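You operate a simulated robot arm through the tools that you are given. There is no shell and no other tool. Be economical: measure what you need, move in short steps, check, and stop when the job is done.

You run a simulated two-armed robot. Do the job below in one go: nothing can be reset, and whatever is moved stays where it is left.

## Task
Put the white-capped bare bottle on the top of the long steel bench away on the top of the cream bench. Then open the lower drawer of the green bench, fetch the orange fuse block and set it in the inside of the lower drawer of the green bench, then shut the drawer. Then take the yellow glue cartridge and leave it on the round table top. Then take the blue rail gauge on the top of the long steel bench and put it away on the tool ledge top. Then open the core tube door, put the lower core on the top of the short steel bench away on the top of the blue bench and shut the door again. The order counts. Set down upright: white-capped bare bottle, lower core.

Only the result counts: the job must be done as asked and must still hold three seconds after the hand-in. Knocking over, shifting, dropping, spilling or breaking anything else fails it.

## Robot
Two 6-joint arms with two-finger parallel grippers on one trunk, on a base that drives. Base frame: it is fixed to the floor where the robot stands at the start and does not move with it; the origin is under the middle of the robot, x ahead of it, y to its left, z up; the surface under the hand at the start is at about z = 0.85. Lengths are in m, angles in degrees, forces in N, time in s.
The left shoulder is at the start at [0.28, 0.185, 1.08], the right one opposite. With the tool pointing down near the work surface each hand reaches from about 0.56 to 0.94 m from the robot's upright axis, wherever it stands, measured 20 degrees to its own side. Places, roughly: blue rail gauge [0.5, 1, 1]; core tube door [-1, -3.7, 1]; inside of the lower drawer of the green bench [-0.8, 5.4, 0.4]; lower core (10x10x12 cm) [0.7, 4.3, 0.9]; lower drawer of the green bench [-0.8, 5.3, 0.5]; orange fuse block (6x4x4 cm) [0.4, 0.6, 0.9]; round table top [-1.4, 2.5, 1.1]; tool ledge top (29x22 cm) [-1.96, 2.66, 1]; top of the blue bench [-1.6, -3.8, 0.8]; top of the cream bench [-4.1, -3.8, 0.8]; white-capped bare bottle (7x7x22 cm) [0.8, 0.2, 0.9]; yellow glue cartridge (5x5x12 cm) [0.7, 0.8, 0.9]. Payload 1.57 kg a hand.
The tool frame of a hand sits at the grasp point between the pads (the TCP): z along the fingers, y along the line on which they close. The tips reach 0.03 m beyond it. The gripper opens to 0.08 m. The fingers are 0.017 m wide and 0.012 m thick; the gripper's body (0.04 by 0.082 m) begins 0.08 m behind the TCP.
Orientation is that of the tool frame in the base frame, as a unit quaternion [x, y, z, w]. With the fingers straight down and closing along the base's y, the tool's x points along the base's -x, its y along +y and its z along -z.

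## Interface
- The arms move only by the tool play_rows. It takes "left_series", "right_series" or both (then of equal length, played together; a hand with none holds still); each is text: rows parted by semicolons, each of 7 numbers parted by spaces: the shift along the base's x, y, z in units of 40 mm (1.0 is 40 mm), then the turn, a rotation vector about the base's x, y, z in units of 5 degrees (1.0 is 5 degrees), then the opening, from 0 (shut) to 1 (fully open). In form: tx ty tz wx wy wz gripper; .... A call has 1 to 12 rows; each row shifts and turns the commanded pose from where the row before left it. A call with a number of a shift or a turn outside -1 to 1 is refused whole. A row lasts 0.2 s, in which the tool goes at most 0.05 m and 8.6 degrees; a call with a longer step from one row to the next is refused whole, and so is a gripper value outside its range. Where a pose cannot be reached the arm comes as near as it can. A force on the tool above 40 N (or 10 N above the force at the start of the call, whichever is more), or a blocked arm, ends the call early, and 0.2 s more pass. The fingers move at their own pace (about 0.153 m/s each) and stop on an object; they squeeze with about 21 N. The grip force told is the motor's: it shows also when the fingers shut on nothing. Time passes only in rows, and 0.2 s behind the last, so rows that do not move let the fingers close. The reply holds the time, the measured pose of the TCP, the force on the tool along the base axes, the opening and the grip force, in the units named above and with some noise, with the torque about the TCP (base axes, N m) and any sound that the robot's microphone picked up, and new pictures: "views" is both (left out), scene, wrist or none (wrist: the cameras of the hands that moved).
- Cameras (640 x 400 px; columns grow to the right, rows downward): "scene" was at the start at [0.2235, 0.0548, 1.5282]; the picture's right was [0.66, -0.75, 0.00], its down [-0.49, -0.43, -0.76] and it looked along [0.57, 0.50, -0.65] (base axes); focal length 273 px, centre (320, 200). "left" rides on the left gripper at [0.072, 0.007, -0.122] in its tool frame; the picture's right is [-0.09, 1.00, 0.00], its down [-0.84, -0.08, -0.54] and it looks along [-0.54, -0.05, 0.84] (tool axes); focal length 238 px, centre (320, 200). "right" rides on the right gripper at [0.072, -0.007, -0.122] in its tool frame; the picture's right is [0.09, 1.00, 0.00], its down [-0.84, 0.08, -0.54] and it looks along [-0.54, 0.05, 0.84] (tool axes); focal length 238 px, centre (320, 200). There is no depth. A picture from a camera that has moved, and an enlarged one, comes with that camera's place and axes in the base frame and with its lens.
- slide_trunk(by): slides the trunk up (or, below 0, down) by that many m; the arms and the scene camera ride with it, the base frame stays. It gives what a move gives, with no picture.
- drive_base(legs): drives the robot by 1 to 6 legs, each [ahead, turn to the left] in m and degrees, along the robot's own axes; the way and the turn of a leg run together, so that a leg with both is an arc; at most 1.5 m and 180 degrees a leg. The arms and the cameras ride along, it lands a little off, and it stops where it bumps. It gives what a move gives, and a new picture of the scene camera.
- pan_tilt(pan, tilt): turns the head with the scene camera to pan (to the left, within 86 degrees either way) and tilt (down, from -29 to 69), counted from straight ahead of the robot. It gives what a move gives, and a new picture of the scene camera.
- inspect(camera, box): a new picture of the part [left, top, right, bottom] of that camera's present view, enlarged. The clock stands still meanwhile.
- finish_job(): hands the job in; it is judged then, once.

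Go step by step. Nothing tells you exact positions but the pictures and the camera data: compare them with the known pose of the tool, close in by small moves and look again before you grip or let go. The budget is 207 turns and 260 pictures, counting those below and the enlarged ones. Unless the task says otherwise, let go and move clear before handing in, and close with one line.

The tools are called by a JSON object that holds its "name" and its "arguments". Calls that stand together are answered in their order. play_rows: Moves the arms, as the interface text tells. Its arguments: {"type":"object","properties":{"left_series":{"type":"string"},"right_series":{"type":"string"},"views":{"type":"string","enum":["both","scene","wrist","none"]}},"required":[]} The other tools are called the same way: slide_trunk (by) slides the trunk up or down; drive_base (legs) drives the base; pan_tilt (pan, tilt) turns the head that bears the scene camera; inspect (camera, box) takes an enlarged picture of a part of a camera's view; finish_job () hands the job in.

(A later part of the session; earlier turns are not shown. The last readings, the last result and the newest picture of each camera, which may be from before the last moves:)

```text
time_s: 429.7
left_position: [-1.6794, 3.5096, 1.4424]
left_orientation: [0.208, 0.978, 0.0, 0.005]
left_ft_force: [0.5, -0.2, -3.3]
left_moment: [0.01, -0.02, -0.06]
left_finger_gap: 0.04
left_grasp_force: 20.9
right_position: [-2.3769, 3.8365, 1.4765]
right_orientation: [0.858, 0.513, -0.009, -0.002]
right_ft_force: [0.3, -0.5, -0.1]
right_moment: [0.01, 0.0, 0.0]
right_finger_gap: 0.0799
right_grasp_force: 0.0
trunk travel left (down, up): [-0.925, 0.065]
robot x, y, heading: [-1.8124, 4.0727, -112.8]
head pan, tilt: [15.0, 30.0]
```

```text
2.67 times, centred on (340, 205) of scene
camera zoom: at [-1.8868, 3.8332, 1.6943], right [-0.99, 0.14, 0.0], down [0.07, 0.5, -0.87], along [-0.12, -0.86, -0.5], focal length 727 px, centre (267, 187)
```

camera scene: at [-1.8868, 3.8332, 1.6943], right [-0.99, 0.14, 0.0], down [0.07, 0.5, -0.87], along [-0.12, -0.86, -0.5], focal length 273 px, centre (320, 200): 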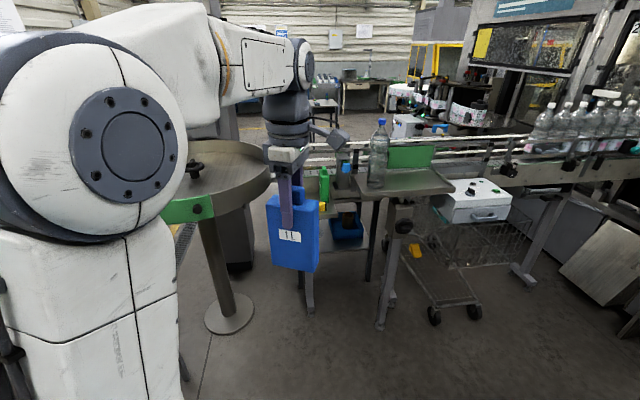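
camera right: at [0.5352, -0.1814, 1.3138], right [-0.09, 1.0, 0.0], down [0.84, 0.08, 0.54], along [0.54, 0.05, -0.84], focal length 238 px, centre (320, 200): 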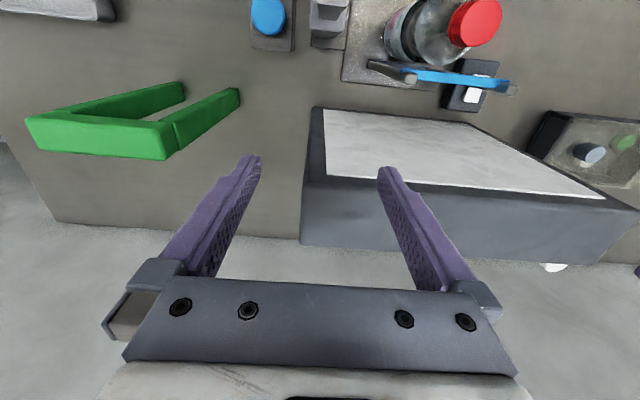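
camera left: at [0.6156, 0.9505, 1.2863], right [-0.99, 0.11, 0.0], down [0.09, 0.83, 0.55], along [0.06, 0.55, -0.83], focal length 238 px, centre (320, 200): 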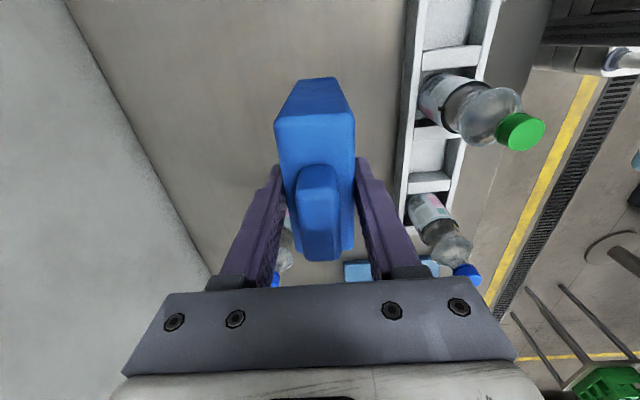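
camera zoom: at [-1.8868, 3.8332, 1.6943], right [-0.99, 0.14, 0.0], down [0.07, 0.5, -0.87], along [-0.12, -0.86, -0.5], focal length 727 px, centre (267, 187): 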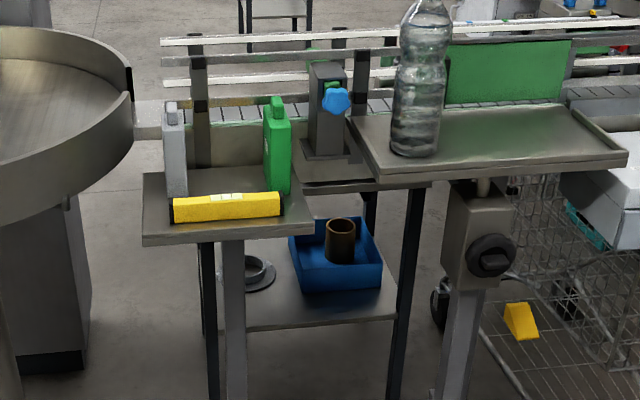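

The ledge at z = 1.0 holds a grey gauge (x ≈ -1.88) and a green one (x ≈ -2.065), with a free slot between them at x ≈ -1.97, y ≈ 2.62. I'll drive up and face it squarely.

{"name": "drive_base", "arguments": {"legs": [[0.72, 0], [0, 23]]}}

{"name": "play_rows", "arguments": {"left_series": "0 0 0 0 0 -1 0;0 0 0 0 0 -1 0;0 0 0 0 0 -1 0;0 0 0 0 0 -1 0;0 0 0 0 0 -1 0;0 0 0 0 0 -1 0;0 0 0 0 0 -1 0;0 0 0 0 0 -1 0;0 0 0 0 0 -1 0;0 0 0 0 0 -1 0;0 0 0 0 0 -1 0;0 0 0 0 0 -1 0", "views": "none"}}

{"name": "play_rows", "arguments": {"left_series": "0 0 0 0 0 -1 0;0 0 0 0 0 -1 0;0 0 0 0 0 -1 0;0 0 0 0 0 -1 0;0 0 0 0 0 -1 0;0 0 0 0 0 -1 0;0 0 0 0 0 0 0", "views": "both"}}

```text
time_s: 434.9
left_position: [-1.7579, 2.9406, 1.4435]
left_orientation: [0.012, 1.0, 0.001, 0.005]
left_ft_force: [0.4, -1.0, -2.9]
left_moment: [0.01, 0.01, 0.03]
left_finger_gap: 0.0402
left_grasp_force: 20.9
right_position: [-2.5286, 2.9743, 1.4766]
right_orientation: [0.741, 0.672, -0.01, -0.001]
right_ft_force: [-0.7, -0.2, 0.4]
right_moment: [-0.02, 0.01, -0.04]
right_finger_gap: 0.0801
right_grasp_force: 0.0
trunk travel left (down, up): [-0.925, 0.065]
robot x, y, heading: [-2.0962, 3.4066, -90.2]
head pan, tilt: [15.0, 30.0]
camera scene: at [-2.0733, 3.1592, 1.6943], right [-0.97, -0.26, 0.0], down [-0.13, 0.48, -0.87], along [0.22, -0.84, -0.5], focal length 273 px, centre (320, 200)
```

scene: 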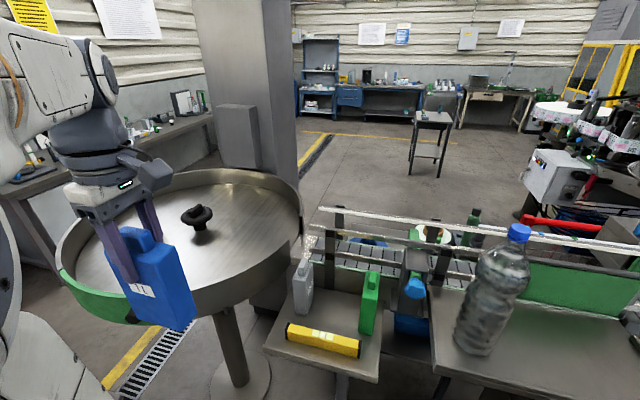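

```text
time_s: 437.5
left_position: [-1.7582, 2.9412, 1.4434]
left_orientation: [0.511, 0.859, -0.003, 0.004]
left_ft_force: [-0.5, 0.3, -2.9]
left_moment: [-0.02, 0.02, -0.03]
left_finger_gap: 0.04
left_grasp_force: 21.0
right_position: [-2.5278, 2.972, 1.4779]
right_orientation: [0.741, 0.671, -0.01, -0.001]
right_ft_force: [0.2, -0.4, -0.1]
right_moment: [0.03, 0.01, 0.01]
right_finger_gap: 0.0799
right_grasp_force: 0.0
trunk travel left (down, up): [-0.925, 0.065]
robot x, y, heading: [-2.0969, 3.4066, -90.2]
head pan, tilt: [15.0, 30.0]
```

```text
time_s: 439.1
left_position: [-1.7567, 2.9413, 1.4434]
left_orientation: [0.716, 0.698, -0.003, 0.005]
left_ft_force: [-0.5, -0.2, -2.6]
left_moment: [0.02, -0.03, 0.02]
left_finger_gap: 0.04
left_grasp_force: 20.2
right_position: [-2.5276, 2.9724, 1.4765]
right_orientation: [0.741, 0.671, -0.01, 0.0]
right_ft_force: [-0.6, -0.1, 0.1]
right_moment: [0.04, 0.0, -0.02]
right_finger_gap: 0.08
right_grasp_force: 0.0
trunk travel left (down, up): [-0.925, 0.065]
robot x, y, heading: [-2.0939, 3.4035, -90.4]
head pan, tilt: [15.0, 30.0]
camera scene: at [-2.0734, 3.1592, 1.6943], right [-0.97, -0.26, 0.0], down [-0.13, 0.48, -0.87], along [0.22, -0.84, -0.5], focal length 273 px, centre (320, 200)
camera left: at [-1.7488, 3.0143, 1.5636], right [0.99, -0.12, 0.0], down [-0.1, -0.83, 0.55], along [-0.06, -0.55, -0.83], focal length 238 px, centre (320, 200)
```

scene: 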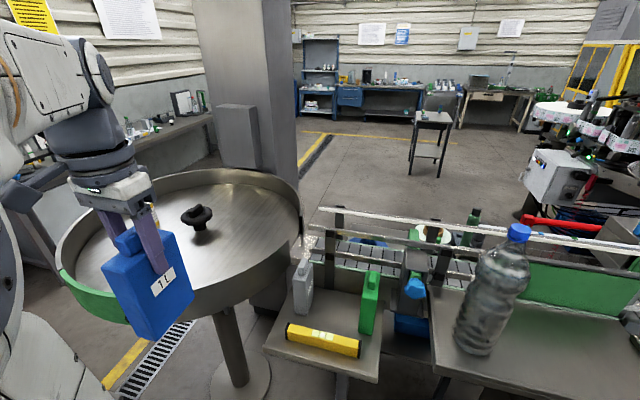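
left: 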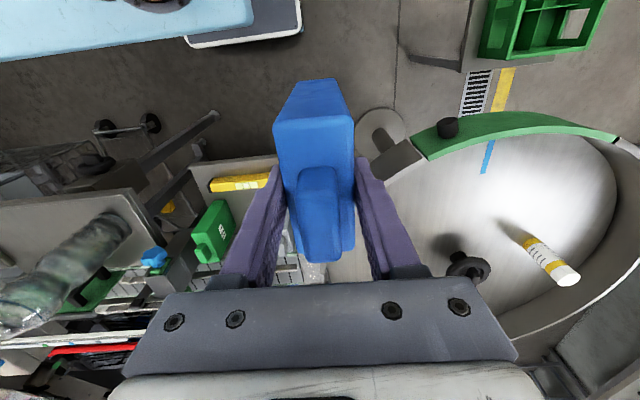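

{"name": "play_rows", "arguments": {"left_series": "-0.69 -0.97 0 0 0 0 0;-0.69 -0.97 0 0 0 0 0;-0.69 -0.97 0 0 0 0 0;-0.69 -0.97 0 0 0 0 0;-0.69 -0.97 0 0 0 0 0;-0.69 -0.97 0 0 0 0 0;-0.69 -0.97 0 0 0 0 0;-0.69 -0.97 0 0 0 0 0;0 0 0 0 0 0 0"}}

```text
time_s: 441.1
left_position: [-1.9776, 2.6305, 1.4413]
left_orientation: [0.715, 0.699, -0.003, 0.003]
left_ft_force: [0.3, 0.9, -2.4]
left_moment: [0.07, -0.03, -0.02]
left_finger_gap: 0.0401
left_grasp_force: 21.4
right_position: [-2.5277, 2.9724, 1.4776]
right_orientation: [0.741, 0.672, -0.01, -0.001]
right_ft_force: [0.1, -1.1, 0.4]
right_moment: [0.02, 0.04, 0.0]
right_finger_gap: 0.08
right_grasp_force: 0.1
trunk travel left (down, up): [-0.925, 0.065]
robot x, y, heading: [-2.0988, 3.4064, -90.1]
head pan, tilt: [15.0, 30.0]
camera scene: at [-2.0736, 3.1587, 1.6943], right [-0.97, -0.26, 0.0], down [-0.13, 0.48, -0.87], along [0.22, -0.84, -0.5], focal length 273 px, centre (320, 200)
camera left: at [-1.9704, 2.7041, 1.5612], right [0.99, -0.12, 0.0], down [-0.1, -0.83, 0.55], along [-0.06, -0.55, -0.84], focal length 238 px, centre (320, 200)
```

scene: 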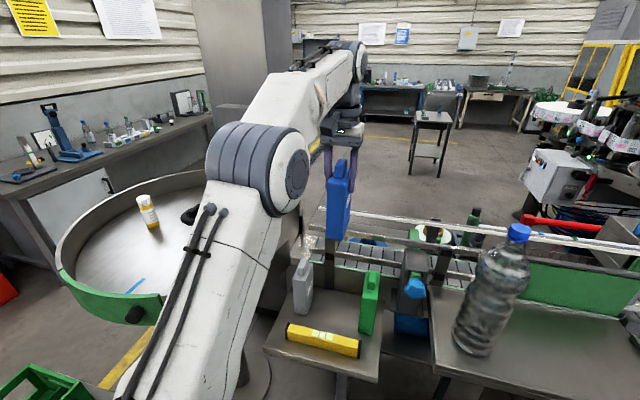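
left: 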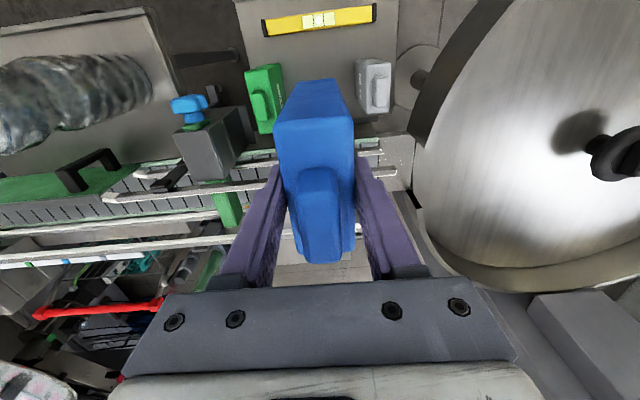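

The slot between green and grey is centred at x ≈ -1.98 and the gauge's y fits. I'll descend partway and recheck.

{"name": "play_rows", "arguments": {"left_series": "-0.06 0.2 -0.9 0 0 0 0;0 0 -0.9 0 0 0 0;0 0 -0.9 0 0 0 0;0 0 -0.9 0 0 0 0;0 0 -0.9 0 0 0 0;0 0 0 0 0 0 0"}}

```text
time_s: 442.5
left_position: [-1.9823, 2.6368, 1.2642]
left_orientation: [0.716, 0.698, -0.003, 0.004]
left_ft_force: [0.8, 0.1, -3.6]
left_moment: [-0.02, 0.02, 0.0]
left_finger_gap: 0.0396
left_grasp_force: 20.8
right_position: [-2.5278, 2.9716, 1.4768]
right_orientation: [0.741, 0.672, -0.01, -0.001]
right_ft_force: [-0.4, -0.1, -0.2]
right_moment: [0.02, 0.03, -0.01]
right_finger_gap: 0.0802
right_grasp_force: 0.0
trunk travel left (down, up): [-0.925, 0.065]
robot x, y, heading: [-2.1003, 3.4076, -90.4]
head pan, tilt: [15.0, 30.0]
camera scene: at [-2.0735, 3.1589, 1.6943], right [-0.97, -0.26, 0.0], down [-0.13, 0.48, -0.87], along [0.22, -0.84, -0.5], focal length 273 px, centre (320, 200)
camera left: at [-1.9733, 2.7102, 1.385], right [0.99, -0.12, 0.0], down [-0.1, -0.83, 0.55], along [-0.06, -0.55, -0.83], focal length 238 px, centre (320, 200)
```

scene: 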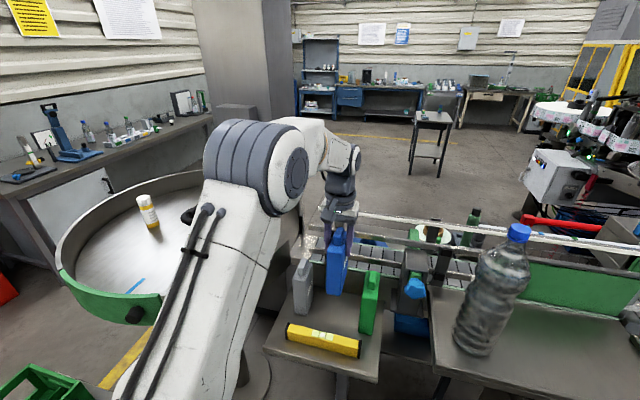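
left: 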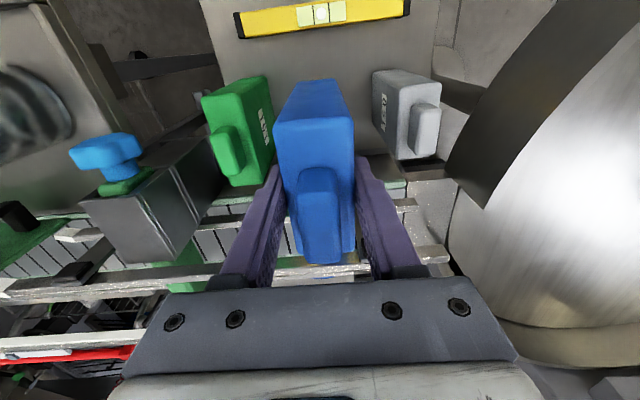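

{"name": "play_rows", "arguments": {"left_series": "0.15 0 -0.7 0 0 0 0;0 0 -0.7 0 0 0 0;0 0 -0.7 0 0 0 0;0 0 -0.6 0 0 0 0;0 0 -0.2 0 0 0 0;0 0 -0.15 0 0 0 0;0 0 -0.15 0 0 0 0;0 0 -0.15 0 0 0 0;0 0 -0.15 0 0 0 0"}}

```text
time_s: 444.5
left_position: [-1.9738, 2.637, 1.1249]
left_orientation: [0.716, 0.699, -0.006, 0.007]
left_ft_force: [1.1, -2.5, 21.0]
left_moment: [-0.09, -0.04, 0.01]
left_finger_gap: 0.0399
left_grasp_force: 20.7
right_position: [-2.5283, 2.9741, 1.4772]
right_orientation: [0.74, 0.672, -0.011, 0.0]
right_ft_force: [0.0, -0.1, -0.7]
right_moment: [0.03, 0.0, 0.02]
right_finger_gap: 0.0802
right_grasp_force: 0.1
trunk travel left (down, up): [-0.925, 0.065]
robot x, y, heading: [-2.0924, 3.4102, -90.3]
head pan, tilt: [15.0, 30.0]
camera scene: at [-2.0736, 3.1601, 1.6947], right [-0.97, -0.26, 0.0], down [-0.13, 0.48, -0.87], along [0.22, -0.84, -0.5], focal length 273 px, centre (320, 200)
camera left: at [-1.9661, 2.7116, 1.2452], right [0.99, -0.12, 0.0], down [-0.1, -0.83, 0.56], along [-0.06, -0.55, -0.83], focal length 238 px, centre (320, 200)
```

scene: 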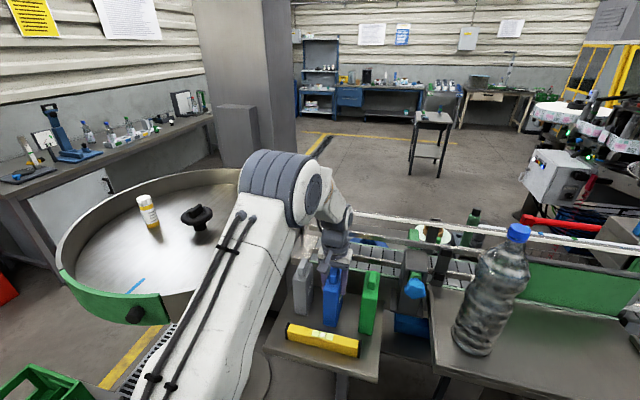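
left: 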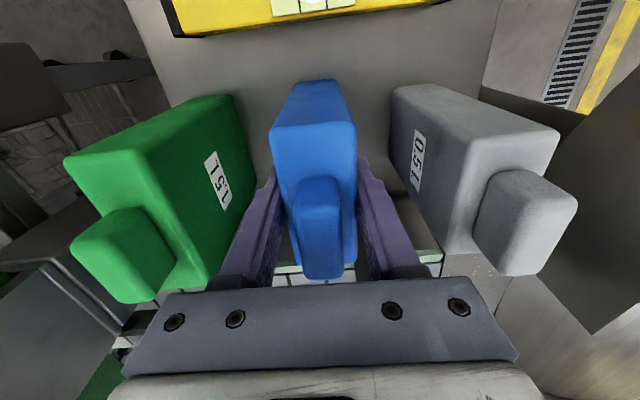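

The gauge is resting on the ledge between its neighbours. I'll open only slightly to keep clear of them, then rise.

{"name": "play_rows", "arguments": {"left_series": "0 0 0.05 0 0 0 0.62;0 0 0 0 0 0 0.62;0 0 0 0 0 0 0.62;0 0 0.5 0 0 0 0.62;0 0 1 0 0 0 0.62;0 0 1 0 0 0 0.62;0 0 1 0 0 0 0.62;0 0 1 0 0 0 0.62;0 0 1 0 0 0 0.62;0 0 1 0 0 0 0.62;0 0 0 0 0 0 1"}}

```text
time_s: 446.9
left_position: [-1.9747, 2.6399, 1.3852]
left_orientation: [0.716, 0.698, -0.003, 0.004]
left_ft_force: [-0.6, 0.1, 0.3]
left_moment: [-0.03, 0.02, 0.01]
left_finger_gap: 0.08
left_grasp_force: 0.0
right_position: [-2.5278, 2.972, 1.4762]
right_orientation: [0.741, 0.672, -0.01, 0.0]
right_ft_force: [-0.2, -0.5, -0.3]
right_moment: [0.02, 0.02, -0.01]
right_finger_gap: 0.0801
right_grasp_force: 0.0
trunk travel left (down, up): [-0.925, 0.065]
robot x, y, heading: [-2.0975, 3.4106, -90.3]
head pan, tilt: [15.0, 30.0]
camera scene: at [-2.0735, 3.1593, 1.6943], right [-0.97, -0.26, 0.0], down [-0.13, 0.48, -0.87], along [0.22, -0.84, -0.5], focal length 273 px, centre (320, 200)
camera left: at [-1.9663, 2.7129, 1.5062], right [0.99, -0.12, 0.0], down [-0.1, -0.83, 0.55], along [-0.06, -0.55, -0.83], focal length 238 px, centre (320, 200)
```

scene: 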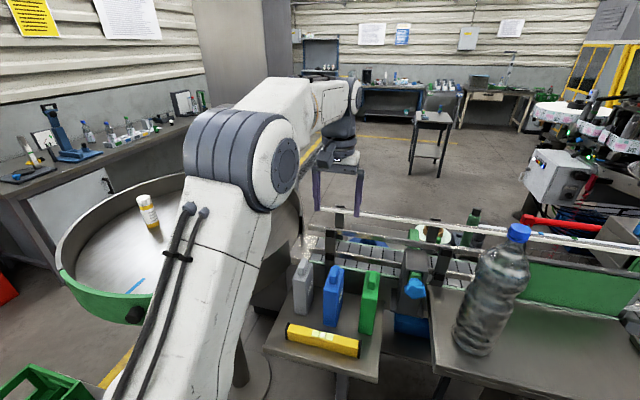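
left: 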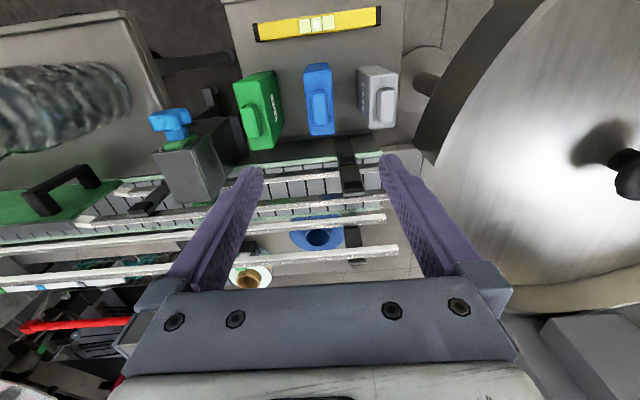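

The blue gauge stands neatly between green and grey. Next is the core tube door on the blue bench. I'll back out and return through the corridor.

{"name": "drive_base", "arguments": {"legs": [[-0.68, 0], [0, 90], [1.5, 0], [0.08, 0], [0, -90]]}}

{"name": "pan_tilt", "arguments": {"pan": 0, "tilt": 40}}

```text
time_s: 465.9
left_position: [-0.4162, 3.3071, 1.3859]
left_orientation: [0.718, 0.696, -0.003, 0.005]
left_ft_force: [0.7, 0.4, 0.3]
left_moment: [-0.02, -0.01, -0.02]
left_finger_gap: 0.08
left_grasp_force: 0.1
right_position: [-0.9668, 3.6445, 1.476]
right_orientation: [0.742, 0.67, -0.01, -0.001]
right_ft_force: [-0.5, 0.5, 0.2]
right_moment: [-0.02, 0.02, 0.0]
right_finger_gap: 0.0801
right_grasp_force: 0.1
trunk travel left (down, up): [-0.925, 0.065]
robot x, y, heading: [-0.5298, 4.0767, -90.4]
head pan, tilt: [15.0, 30.0]
camera scene: at [-0.5113, 3.8285, 1.6943], right [-0.97, -0.25, 0.0], down [-0.13, 0.48, -0.87], along [0.22, -0.84, -0.5], focal length 273 px, centre (320, 200)
```

scene: 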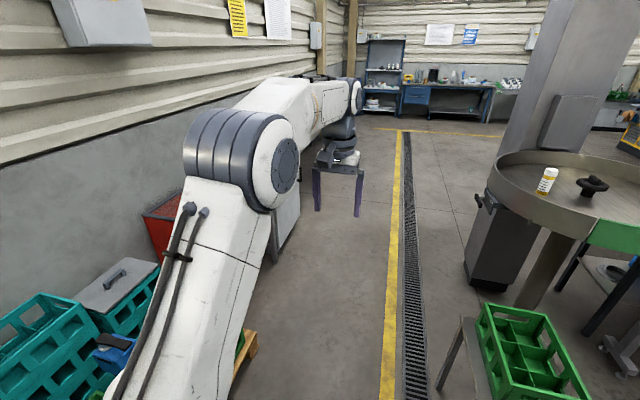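

```text
time_s: 466.6
left_position: [-0.4143, 3.3085, 1.3858]
left_orientation: [0.718, 0.696, -0.003, 0.006]
left_ft_force: [0.3, 0.1, 0.9]
left_moment: [0.0, 0.01, -0.02]
left_finger_gap: 0.0798
left_grasp_force: 0.0
right_position: [-0.9664, 3.6434, 1.4762]
right_orientation: [0.742, 0.67, -0.01, -0.001]
right_ft_force: [0.8, -0.8, -0.7]
right_moment: [0.0, 0.03, 0.0]
right_finger_gap: 0.08
right_grasp_force: 0.0
trunk travel left (down, up): [-0.925, 0.065]
robot x, y, heading: [-0.5325, 4.0793, -90.4]
head pan, tilt: [0.0, 40.0]
camera scene: at [-0.5346, 3.831, 1.679], right [-1.0, 0.01, 0.0], down [0.0, 0.64, -0.77], along [-0.01, -0.77, -0.64], focal length 273 px, centre (320, 200)
```

scene: 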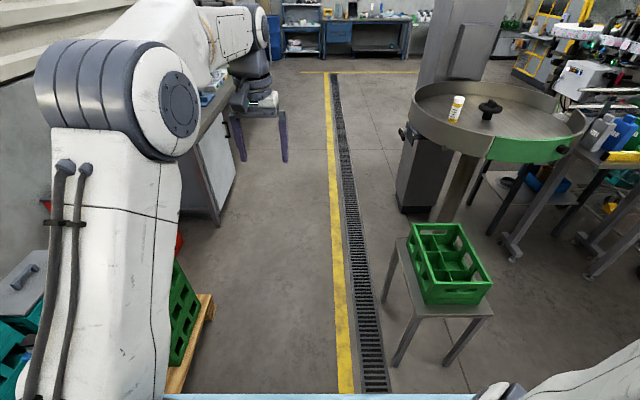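

{"name": "drive_base", "arguments": {"legs": [[0, 12], [0.5, 0], [0, -11], [1.5, 0], [1.5, 0], [1.0, 0]]}}

```text
time_s: 489.8
left_position: [-0.1193, -1.1292, 1.3847]
left_orientation: [0.692, 0.722, -0.002, 0.005]
left_ft_force: [-0.7, -0.1, -0.3]
left_moment: [0.01, 0.0, 0.0]
left_finger_gap: 0.0798
left_grasp_force: 0.0
right_position: [-0.6944, -0.8343, 1.4761]
right_orientation: [0.718, 0.696, -0.01, 0.0]
right_ft_force: [-0.6, 0.3, 0.5]
right_moment: [0.0, -0.01, 0.04]
right_finger_gap: 0.0799
right_grasp_force: 0.0
trunk travel left (down, up): [-0.925, 0.065]
robot x, y, heading: [-0.2876, -0.3719, -86.3]
head pan, tilt: [0.0, 40.0]
camera scene: at [-0.2766, -0.6159, 1.679], right [-1.0, -0.06, 0.0], down [-0.04, 0.64, -0.77], along [0.05, -0.76, -0.64], focal length 273 px, centre (320, 200)
```

scene: 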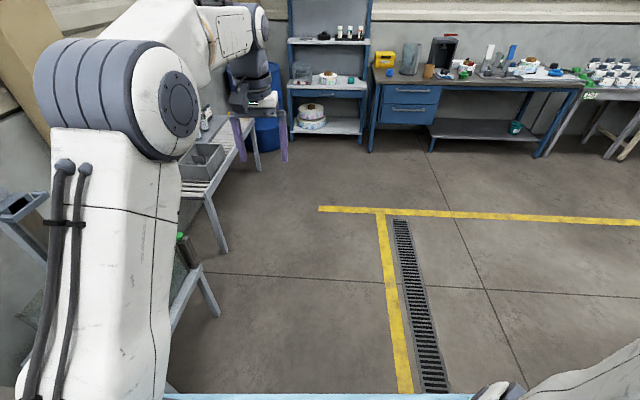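

I'll veer right away from the side bench and approach the blue bench.

{"name": "drive_base", "arguments": {"legs": [[0, -22], [1.5, 0], [0.6, 0], [0, 18]]}}

{"name": "pan_tilt", "arguments": {"pan": -5, "tilt": 25}}

{"name": "inspect", "arguments": {"camera": "scene", "box": [200, 100, 480, 280]}}

```text
time_s: 502.3
left_position: [-0.8455, -3.1339, 1.385]
left_orientation: [0.722, 0.692, -0.002, 0.003]
left_ft_force: [0.3, -0.4, -0.1]
left_moment: [0.0, 0.01, -0.04]
left_finger_gap: 0.0801
left_grasp_force: 0.0
right_position: [-1.3941, -2.7918, 1.4767]
right_orientation: [0.747, 0.665, -0.01, -0.001]
right_ft_force: [0.0, 0.0, 0.0]
right_moment: [0.01, -0.01, 0.01]
right_finger_gap: 0.08
right_grasp_force: 0.0
trunk travel left (down, up): [-0.925, 0.065]
robot x, y, heading: [-0.9543, -2.364, -90.8]
head pan, tilt: [0.0, 40.0]
camera scene: at [-0.9598, -2.6131, 1.679], right [-1.0, 0.02, 0.0], down [0.01, 0.65, -0.76], along [-0.01, -0.76, -0.65], focal length 273 px, centre (320, 200)
```

scene: 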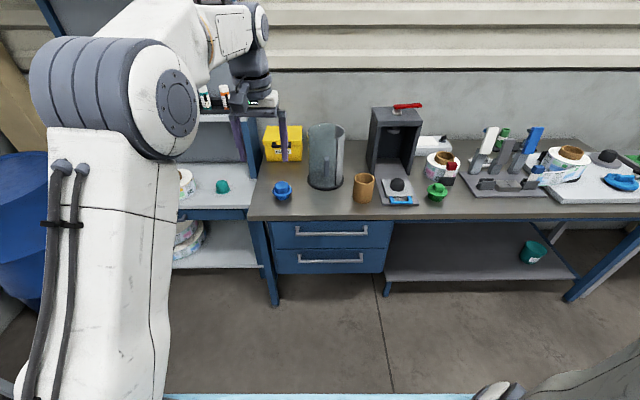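

```text
time_s: 503.1
left_position: [-0.847, -3.1315, 1.3866]
left_orientation: [0.722, 0.692, -0.004, 0.005]
left_ft_force: [-0.6, -0.7, 0.3]
left_moment: [0.0, 0.03, -0.01]
left_finger_gap: 0.0802
left_grasp_force: 0.0
right_position: [-1.3935, -2.7891, 1.4769]
right_orientation: [0.746, 0.665, -0.011, 0.0]
right_ft_force: [-0.6, 0.1, -0.3]
right_moment: [-0.02, 0.05, 0.01]
right_finger_gap: 0.0802
right_grasp_force: 0.1
trunk travel left (down, up): [-0.925, 0.065]
robot x, y, heading: [-0.9492, -2.3599, -91.2]
head pan, tilt: [-5.0, 25.0]
camera scene: at [-0.9682, -2.6192, 1.7023], right [-0.99, 0.1, 0.0], down [0.04, 0.42, -0.9], along [-0.09, -0.9, -0.43], focal length 273 px, centre (320, 200)
```

scene: 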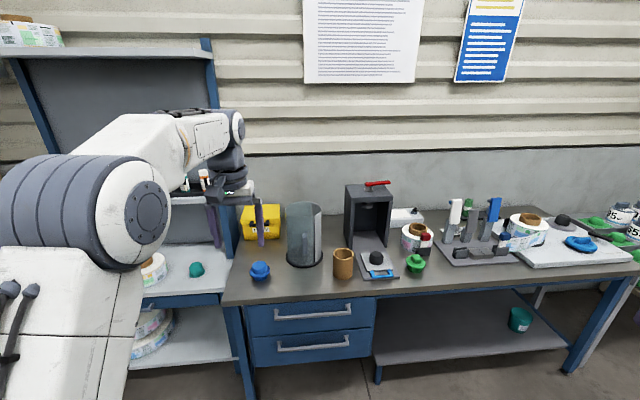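

```text
2.22 times, centred on (340, 190) of scene
camera zoom: at [-0.9682, -2.6192, 1.7023], right [-0.99, 0.1, 0.0], down [0.04, 0.42, -0.9], along [-0.09, -0.9, -0.43], focal length 606 px, centre (276, 222)
```

zoom: 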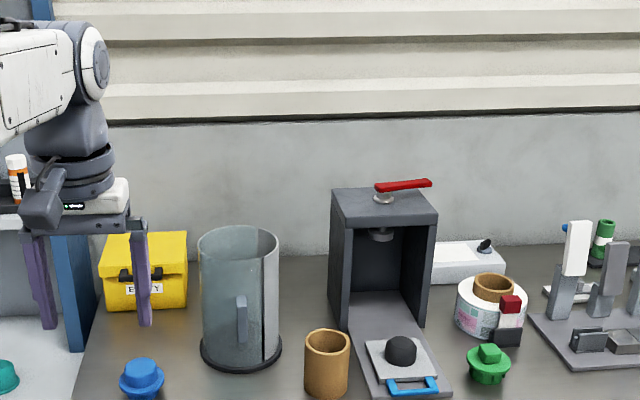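

The core tube is the glass cylinder on the blue bench at about [-1.0, -3.72], with a curved door and a small grey handle facing me. I'll draw the left hand back and come closer for a good look.

{"name": "play_rows", "arguments": {"left_series": "0.3 0.9 0 0 0 0 1;0.3 0.9 0 0 0 0 1;0.3 0.9 0 0 0 0 1;0.3 0.9 0 0 0 0 1;0.3 0.9 0 0 0 0 1", "views": "none"}}

{"name": "drive_base", "arguments": {"legs": [[0, -27], [0.55, 0], [0, 28]]}}

{"name": "pan_tilt", "arguments": {"pan": 8, "tilt": 35}}

{"name": "inspect", "arguments": {"camera": "scene", "box": [200, 120, 440, 280]}}

```text
time_s: 504.3
left_position: [-0.7865, -2.9527, 1.3864]
left_orientation: [0.722, 0.692, -0.003, 0.004]
left_ft_force: [1.5, 0.8, 0.1]
left_moment: [0.0, 0.0, -0.01]
left_finger_gap: 0.0801
left_grasp_force: 0.1
right_position: [-1.394, -2.7887, 1.4779]
right_orientation: [0.746, 0.665, -0.011, -0.001]
right_ft_force: [-0.3, 1.4, 0.9]
right_moment: [0.04, 0.01, -0.03]
right_finger_gap: 0.08
right_grasp_force: 0.1
trunk travel left (down, up): [-0.925, 0.065]
robot x, y, heading: [-0.9532, -2.3624, -90.9]
head pan, tilt: [-5.0, 25.0]
```

```text
time_s: 510.3
left_position: [-1.0429, -3.4412, 1.3877]
left_orientation: [0.718, 0.696, -0.003, 0.005]
left_ft_force: [-0.8, 0.7, -0.7]
left_moment: [0.02, 0.02, 0.02]
left_finger_gap: 0.0799
left_grasp_force: 0.0
right_position: [-1.6515, -3.2848, 1.4775]
right_orientation: [0.742, 0.67, -0.01, 0.0]
right_ft_force: [0.1, 0.0, 0.6]
right_moment: [-0.04, -0.03, -0.03]
right_finger_gap: 0.08
right_grasp_force: 0.1
trunk travel left (down, up): [-0.925, 0.065]
robot x, y, heading: [-1.2188, -2.8553, -89.9]
head pan, tilt: [-5.0, 25.0]
camera scene: at [-1.2288, -3.1057, 1.7023], right [-1.0, 0.09, 0.0], down [0.04, 0.42, -0.91], along [-0.08, -0.9, -0.42], focal length 273 px, centre (320, 200)
```

scene: 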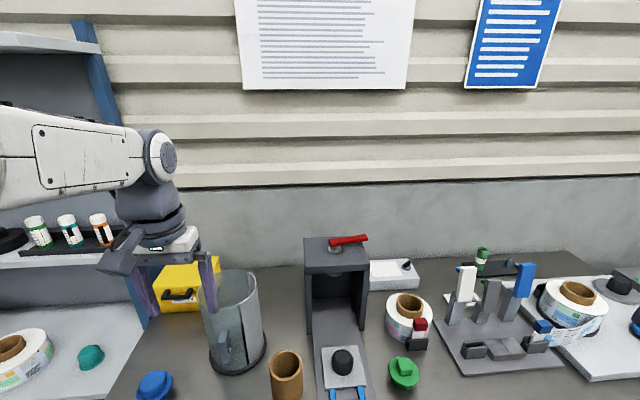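

```text
time_s: 511.0
left_position: [-1.0436, -3.4412, 1.3888]
left_orientation: [0.717, 0.697, -0.004, 0.004]
left_ft_force: [0.8, 0.0, -0.5]
left_moment: [0.01, -0.01, 0.02]
left_finger_gap: 0.0801
left_grasp_force: 0.1
right_position: [-1.6528, -3.2845, 1.4767]
right_orientation: [0.742, 0.67, -0.011, 0.0]
right_ft_force: [-0.3, -0.8, -0.1]
right_moment: [0.02, 0.01, -0.02]
right_finger_gap: 0.0801
right_grasp_force: 0.0
trunk travel left (down, up): [-0.925, 0.065]
robot x, y, heading: [-1.2212, -2.8523, -90.2]
head pan, tilt: [8.0, 35.0]
camera scene: at [-1.2087, -3.1013, 1.6866], right [-0.99, -0.13, 0.0], down [-0.08, 0.57, -0.82], along [0.11, -0.81, -0.57], focal length 273 px, centre (320, 200)
```

scene: 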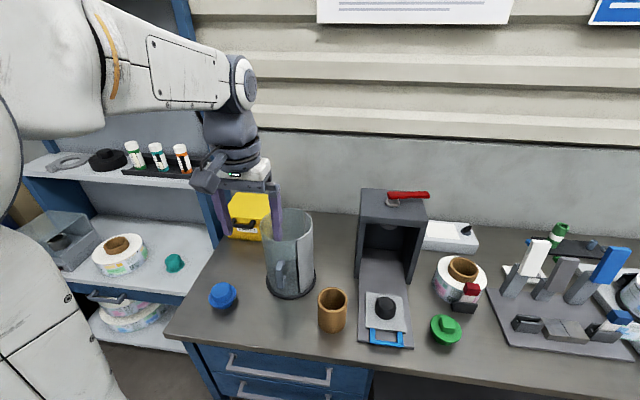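

```text
2.50 times, centred on (320, 200) of scene
camera zoom: at [-1.2087, -3.1013, 1.6866], right [-0.99, -0.13, 0.0], down [-0.08, 0.57, -0.82], along [0.11, -0.81, -0.57], focal length 682 px, centre (320, 200)
```

zoom: 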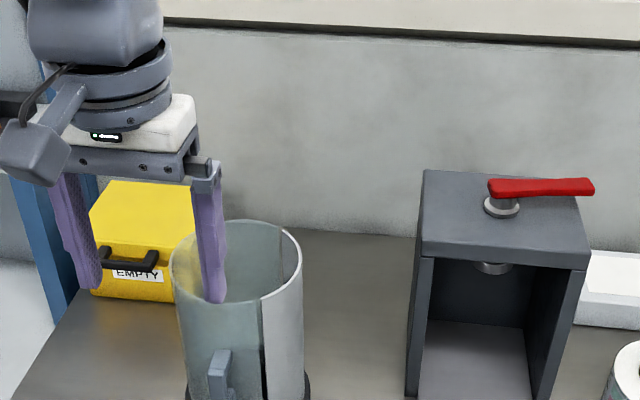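

{"name": "inspect", "arguments": {"camera": "left", "box": [160, 0, 480, 200]}}

{"name": "inspect", "arguments": {"camera": "scene", "box": [240, 190, 360, 320]}}

```text
2.00 times, centred on (320, 100) of left
camera zoom: at [-1.0345, -3.3666, 1.5081], right [0.99, -0.12, 0.0], down [-0.1, -0.83, 0.55], along [-0.06, -0.55, -0.83], focal length 477 px, centre (320, 400)
```

zoom: 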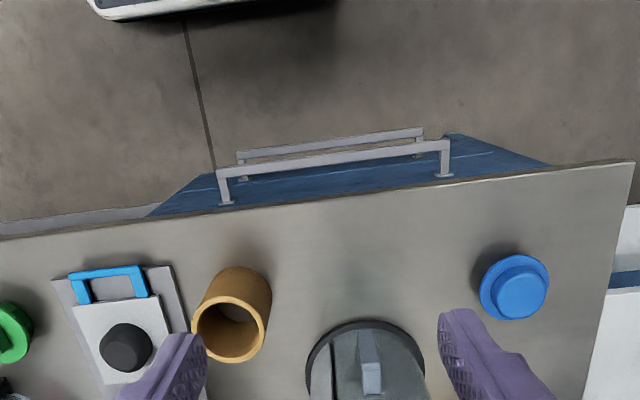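

```text
3.08 times, centred on (300, 255) of scene
camera zoom: at [-1.2087, -3.1013, 1.6866], right [-0.99, -0.13, 0.0], down [-0.08, 0.57, -0.82], along [0.11, -0.81, -0.57], focal length 839 px, centre (382, 31)
```

zoom: 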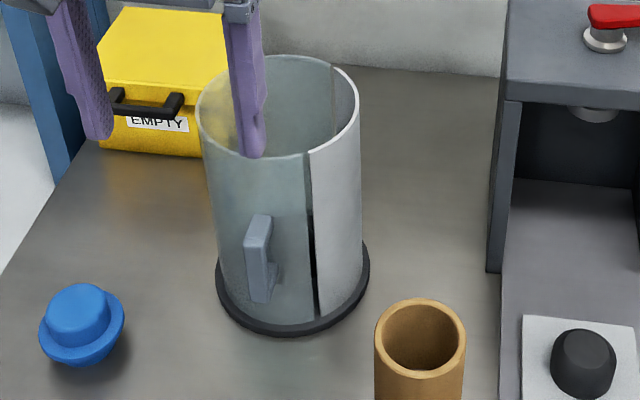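

The tube has a grey fixed shell on the right and a clear curved door with a vertical handle at about [-1.02, -3.61, 1.04]. The door should move toward +x. I'll put the closed left fingers just right of the handle and push it left gently.

{"name": "play_rows", "arguments": {"left_series": "-0.15 -0.6 -0.7 0 0 0 0;-0.15 -0.6 -0.7 0 0 0 0;-0.15 -0.6 -0.7 0 0 0 0;-0.15 -0.6 -0.7 0 0 0 0;0 -0.6 -0.8 0 0 0 0;0 0 -0.9 0 0 0 0;0 0 -0.9 0 0 0 0;0 0 -0.9 0 0 0 0;0 0 -0.9 0 0 0 0;0 0 -0.9 0 0 0 0;0 0 -0.5 0 0 0 0;0 0 0 0 0 0 0"}}

{"name": "inspect", "arguments": {"camera": "scene", "box": [220, 180, 380, 330]}}

```text
time_s: 513.6
left_position: [-1.0668, -3.5606, 1.0419]
left_orientation: [0.718, 0.696, -0.005, 0.006]
left_ft_force: [-0.1, -0.1, 1.0]
left_moment: [0.01, 0.0, -0.04]
left_finger_gap: 0.0001
left_grasp_force: 20.5
right_position: [-1.6533, -3.2839, 1.4764]
right_orientation: [0.742, 0.671, -0.011, 0.001]
right_ft_force: [0.3, 0.6, -0.1]
right_moment: [0.0, 0.01, 0.01]
right_finger_gap: 0.0802
right_grasp_force: 0.1
trunk travel left (down, up): [-0.925, 0.065]
robot x, y, heading: [-1.2174, -2.8519, -90.3]
head pan, tilt: [8.0, 35.0]
camera scene: at [-1.2086, -3.1013, 1.6865], right [-0.99, -0.14, 0.0], down [-0.08, 0.57, -0.82], along [0.11, -0.81, -0.57], focal length 273 px, centre (320, 200)
camera left: at [-1.0586, -3.4866, 1.1633], right [0.99, -0.12, 0.0], down [-0.1, -0.83, 0.55], along [-0.06, -0.55, -0.83], focal length 238 px, centre (320, 200)
```

scene: 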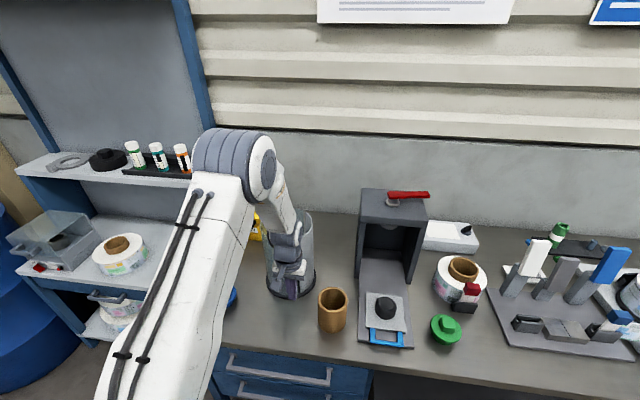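
left: 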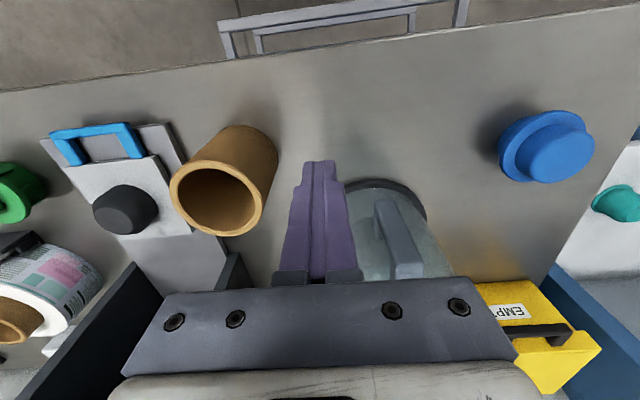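

```text
2.67 times, centred on (300, 255) of scene
camera zoom: at [-1.2086, -3.1013, 1.6865], right [-0.99, -0.14, 0.0], down [-0.08, 0.57, -0.82], along [0.11, -0.81, -0.57], focal length 727 px, centre (373, 53)
```

zoom: 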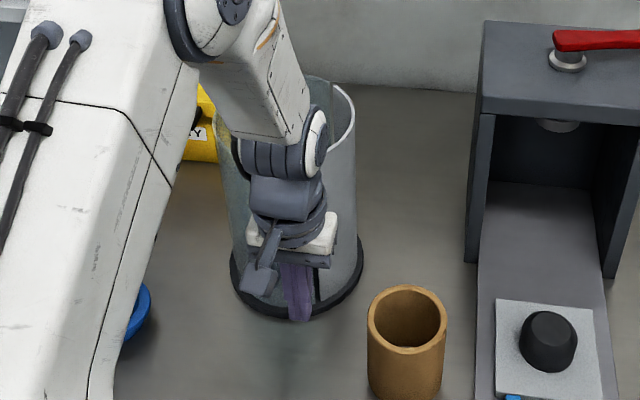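

The handle is at [-1.016, -3.60]. I'll move in beside it and push +x gently, watching the forces.

{"name": "play_rows", "arguments": {"left_series": "0 -0.5 0 0 0 0 0;0 -0.5 0 0 0 0 0;0.4 0 0 0 0 0 0;0.3 0 0 0 0 0 0;0.3 0 0 0 0 0 0;0.3 0 0 0 0 0 0", "views": "wrist"}}

```text
time_s: 515.0
left_position: [-1.0147, -3.6009, 1.0442]
left_orientation: [0.717, 0.697, -0.004, 0.005]
left_ft_force: [-0.4, 0.5, 0.2]
left_moment: [-0.02, 0.02, 0.01]
left_finger_gap: 0.0002
left_grasp_force: 21.1
right_position: [-1.6534, -3.283, 1.4774]
right_orientation: [0.742, 0.671, -0.01, 0.0]
right_ft_force: [-0.2, 0.3, -1.0]
right_moment: [0.02, -0.02, 0.01]
right_finger_gap: 0.08
right_grasp_force: 0.1
trunk travel left (down, up): [-0.925, 0.065]
robot x, y, heading: [-1.2205, -2.8507, -90.3]
head pan, tilt: [8.0, 35.0]
camera left: at [-1.0061, -3.5271, 1.1644], right [0.99, -0.12, 0.0], down [-0.1, -0.83, 0.55], along [-0.06, -0.55, -0.83], focal length 238 px, centre (320, 200)
```

left: 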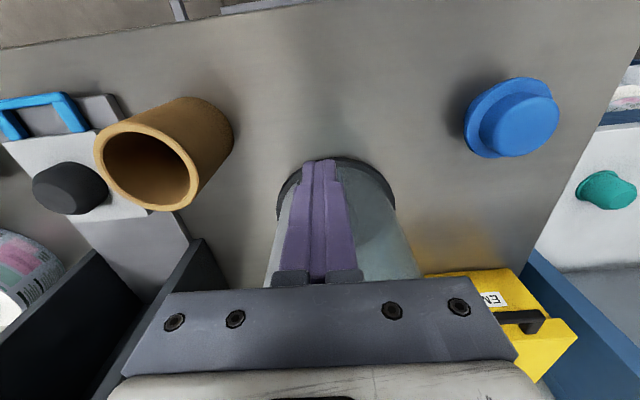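

{"name": "inspect", "arguments": {"camera": "scene", "box": [220, 180, 380, 330]}}

```text
2.67 times, centred on (300, 255) of scene
camera zoom: at [-1.2086, -3.1013, 1.6865], right [-0.99, -0.14, 0.0], down [-0.08, 0.57, -0.82], along [0.11, -0.81, -0.57], focal length 727 px, centre (373, 53)
```

zoom: 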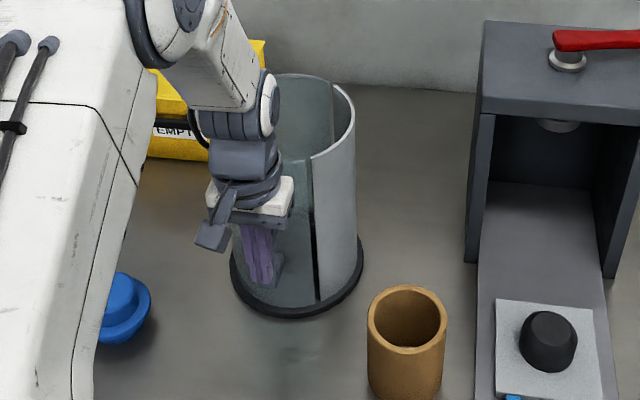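

The fingers passed just in front of the handle. I'll step back, go right again, go in 2 cm deeper and push.

{"name": "play_rows", "arguments": {"left_series": "0 0.6 0 0 0 0 0;-0.7 0 0 0 0 0 0;-0.7 0 0 0 0 0 0;0 -0.6 0 0 0 0 0;0 -0.5 0 0 0 0 0;0.3 0 0 0 0 0 0;0.3 0 0 0 0 0 0;0.3 0 0 0 0 0 0", "views": "wrist"}}

{"name": "inspect", "arguments": {"camera": "scene", "box": [220, 180, 380, 330]}}

```text
time_s: 516.8
left_position: [-1.0362, -3.62, 1.0445]
left_orientation: [0.717, 0.697, -0.003, 0.005]
left_ft_force: [-0.1, 0.2, 0.2]
left_moment: [0.02, -0.02, -0.02]
left_finger_gap: 0.0
left_grasp_force: 21.4
right_position: [-1.6525, -3.2844, 1.4766]
right_orientation: [0.742, 0.671, -0.01, 0.001]
right_ft_force: [0.3, -0.4, 0.5]
right_moment: [0.0, 0.01, 0.01]
right_finger_gap: 0.0801
right_grasp_force: 0.1
trunk travel left (down, up): [-0.925, 0.065]
robot x, y, heading: [-1.2227, -2.8527, -90.3]
head pan, tilt: [8.0, 35.0]
camera left: at [-1.027, -3.546, 1.1649], right [0.99, -0.12, 0.0], down [-0.1, -0.83, 0.55], along [-0.06, -0.55, -0.83], focal length 238 px, centre (320, 200)
```

left: 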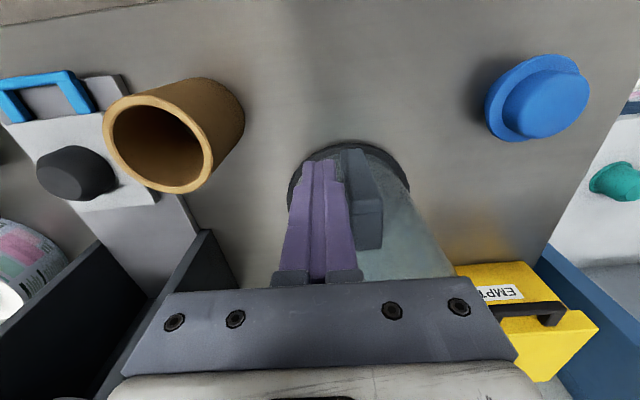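

```text
2.67 times, centred on (300, 255) of scene
camera zoom: at [-1.2086, -3.1013, 1.6865], right [-0.99, -0.13, 0.0], down [-0.08, 0.57, -0.82], along [0.11, -0.81, -0.57], focal length 727 px, centre (373, 53)
```

zoom: 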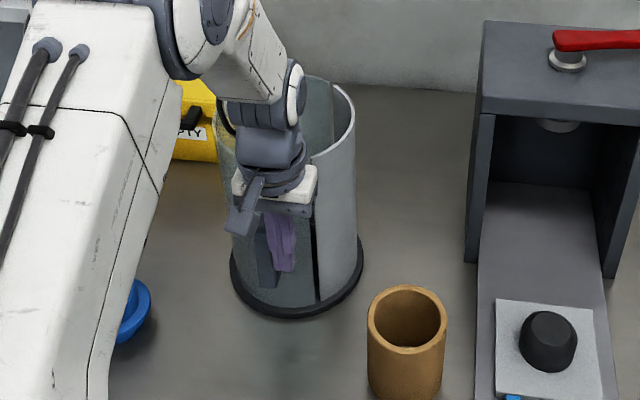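

Now the fingers sit directly to the right of the handle. I'll push +x.

{"name": "play_rows", "arguments": {"left_series": "0.3 0 0 0 0 0 0;0.3 0 0 0 0 0 0;0.3 0 0 0 0 0 0;0.3 0 0 0 0 0 0", "views": "wrist"}}

{"name": "inspect", "arguments": {"camera": "scene", "box": [220, 180, 380, 330]}}

```text
time_s: 517.8
left_position: [-0.9861, -3.6211, 1.0431]
left_orientation: [0.717, 0.697, -0.003, 0.005]
left_ft_force: [-0.8, 0.0, -0.3]
left_moment: [0.0, 0.0, 0.01]
left_finger_gap: 0.0
left_grasp_force: 20.6
right_position: [-1.6527, -3.2852, 1.4774]
right_orientation: [0.742, 0.67, -0.01, 0.001]
right_ft_force: [-0.7, 0.0, 0.1]
right_moment: [0.02, 0.01, 0.02]
right_finger_gap: 0.08
right_grasp_force: 0.1
trunk travel left (down, up): [-0.925, 0.065]
robot x, y, heading: [-1.218, -2.8527, -90.0]
head pan, tilt: [8.0, 35.0]
camera left: at [-0.9775, -3.5471, 1.1635], right [0.99, -0.12, 0.0], down [-0.1, -0.83, 0.55], along [-0.06, -0.55, -0.83], focal length 238 px, centre (320, 200)
```

left: 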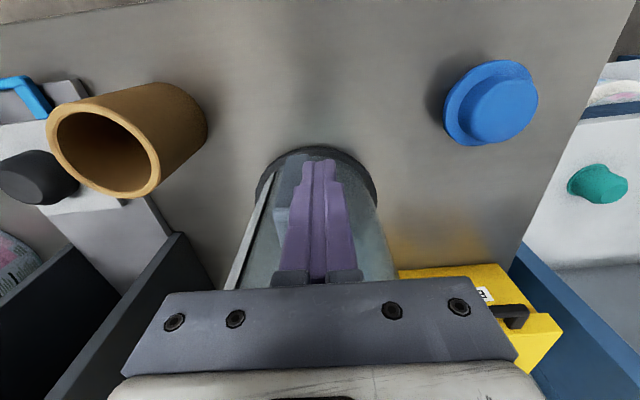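

```text
2.67 times, centred on (300, 255) of scene
camera zoom: at [-1.2086, -3.1013, 1.6865], right [-0.99, -0.14, 0.0], down [-0.08, 0.57, -0.82], along [0.11, -0.81, -0.57], focal length 727 px, centre (373, 53)
```

zoom: 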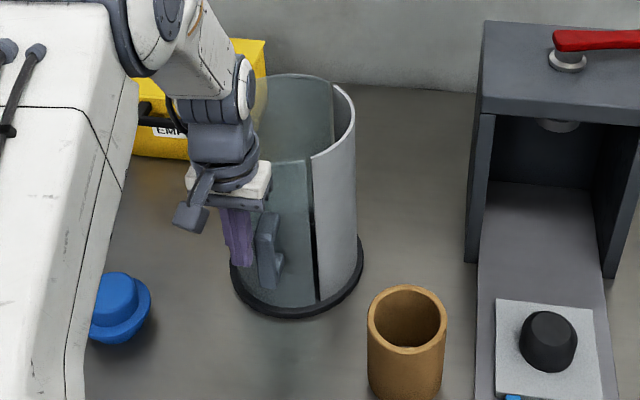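

The handle sits deeper, at y ≈ -3.642. I'll repeat with the fingers 2.5 cm further in.

{"name": "play_rows", "arguments": {"left_series": "0 0.6 0 0 0 0 0;-0.9 0 0 0 0 0 0;-0.9 0 0 0 0 0 0;0 -0.6 0 0 0 0 0;0 -0.6 0 0 0 0 0;0.3 0 0 0 0 0 0;0.25 0 0 0 0 0 0;0.25 0 0 0 0 0 0;0.25 0 0 0 0 0 0", "views": "wrist"}}

{"name": "inspect", "arguments": {"camera": "scene", "box": [220, 180, 380, 330]}}

```text
time_s: 519.8
left_position: [-1.0168, -3.6437, 1.043]
left_orientation: [0.717, 0.697, -0.004, 0.006]
left_ft_force: [0.7, 0.1, 0.1]
left_moment: [-0.01, 0.0, 0.02]
left_finger_gap: 0.0
left_grasp_force: 20.9
right_position: [-1.6532, -3.2837, 1.4771]
right_orientation: [0.742, 0.67, -0.01, 0.0]
right_ft_force: [0.7, 0.3, -0.5]
right_moment: [-0.01, 0.01, -0.03]
right_finger_gap: 0.0797
right_grasp_force: 0.1
trunk travel left (down, up): [-0.925, 0.065]
robot x, y, heading: [-1.2203, -2.8517, -90.2]
head pan, tilt: [8.0, 35.0]
camera left: at [-1.0078, -3.5704, 1.1637], right [0.99, -0.12, 0.0], down [-0.1, -0.83, 0.55], along [-0.06, -0.55, -0.83], focal length 238 px, centre (320, 200)
```

left: 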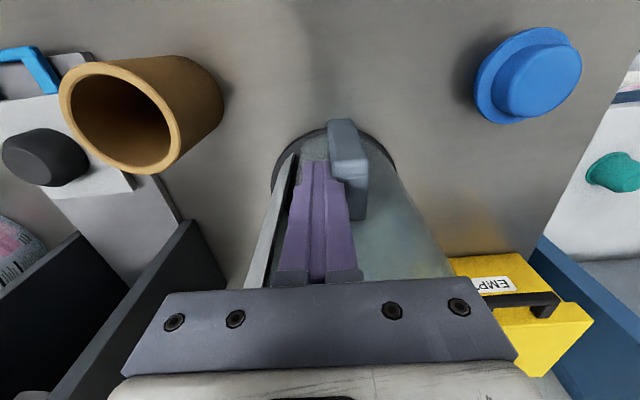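

```text
2.67 times, centred on (300, 255) of scene
camera zoom: at [-1.2086, -3.1014, 1.6865], right [-0.99, -0.13, 0.0], down [-0.08, 0.57, -0.82], along [0.11, -0.81, -0.57], focal length 727 px, centre (373, 53)
```

zoom: 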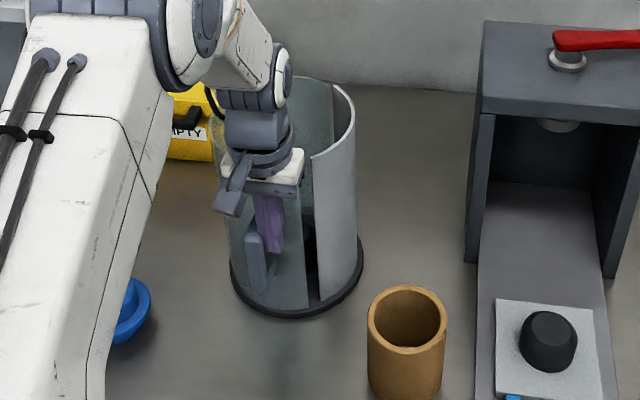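

The door is moving, with a gap opening at the seam. I'll continue pushing +x and watch its path.

{"name": "play_rows", "arguments": {"left_series": "0.4 0 0 0 0 0 0;0.4 0 0 0 0 0 0;0.4 0 0 0 0 0 0", "views": "wrist"}}

{"name": "inspect", "arguments": {"camera": "scene", "box": [220, 180, 380, 330]}}

```text
time_s: 520.6
left_position: [-0.9703, -3.6433, 1.0432]
left_orientation: [0.717, 0.697, -0.004, 0.005]
left_ft_force: [-0.5, -0.6, 0.1]
left_moment: [0.02, 0.02, 0.0]
left_finger_gap: 0.0
left_grasp_force: 20.8
right_position: [-1.6525, -3.2835, 1.4782]
right_orientation: [0.742, 0.67, -0.01, 0.0]
right_ft_force: [0.4, 0.7, 0.3]
right_moment: [0.0, -0.02, 0.04]
right_finger_gap: 0.08
right_grasp_force: 0.0
trunk travel left (down, up): [-0.925, 0.065]
robot x, y, heading: [-1.2202, -2.8501, -90.0]
head pan, tilt: [8.0, 35.0]
camera left: at [-0.9606, -3.5699, 1.1641], right [0.99, -0.12, 0.0], down [-0.1, -0.83, 0.55], along [-0.06, -0.55, -0.83], focal length 238 px, centre (320, 200)
```

left: 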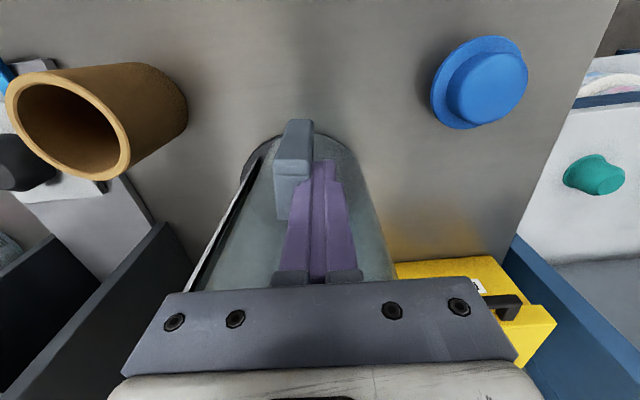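

```text
2.67 times, centred on (300, 255) of scene
camera zoom: at [-1.2086, -3.1013, 1.6865], right [-0.99, -0.14, 0.0], down [-0.08, 0.57, -0.82], along [0.11, -0.81, -0.57], focal length 727 px, centre (373, 53)
```

zoom: 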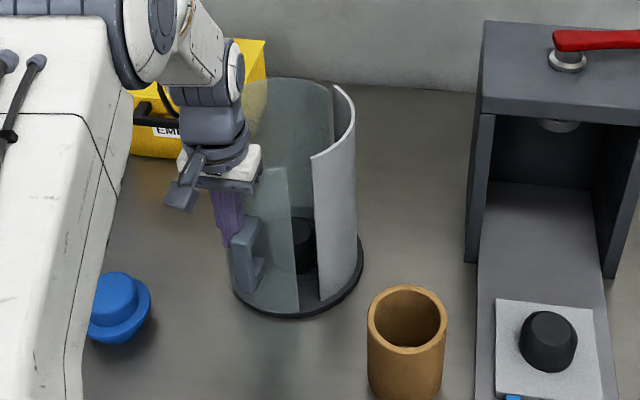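

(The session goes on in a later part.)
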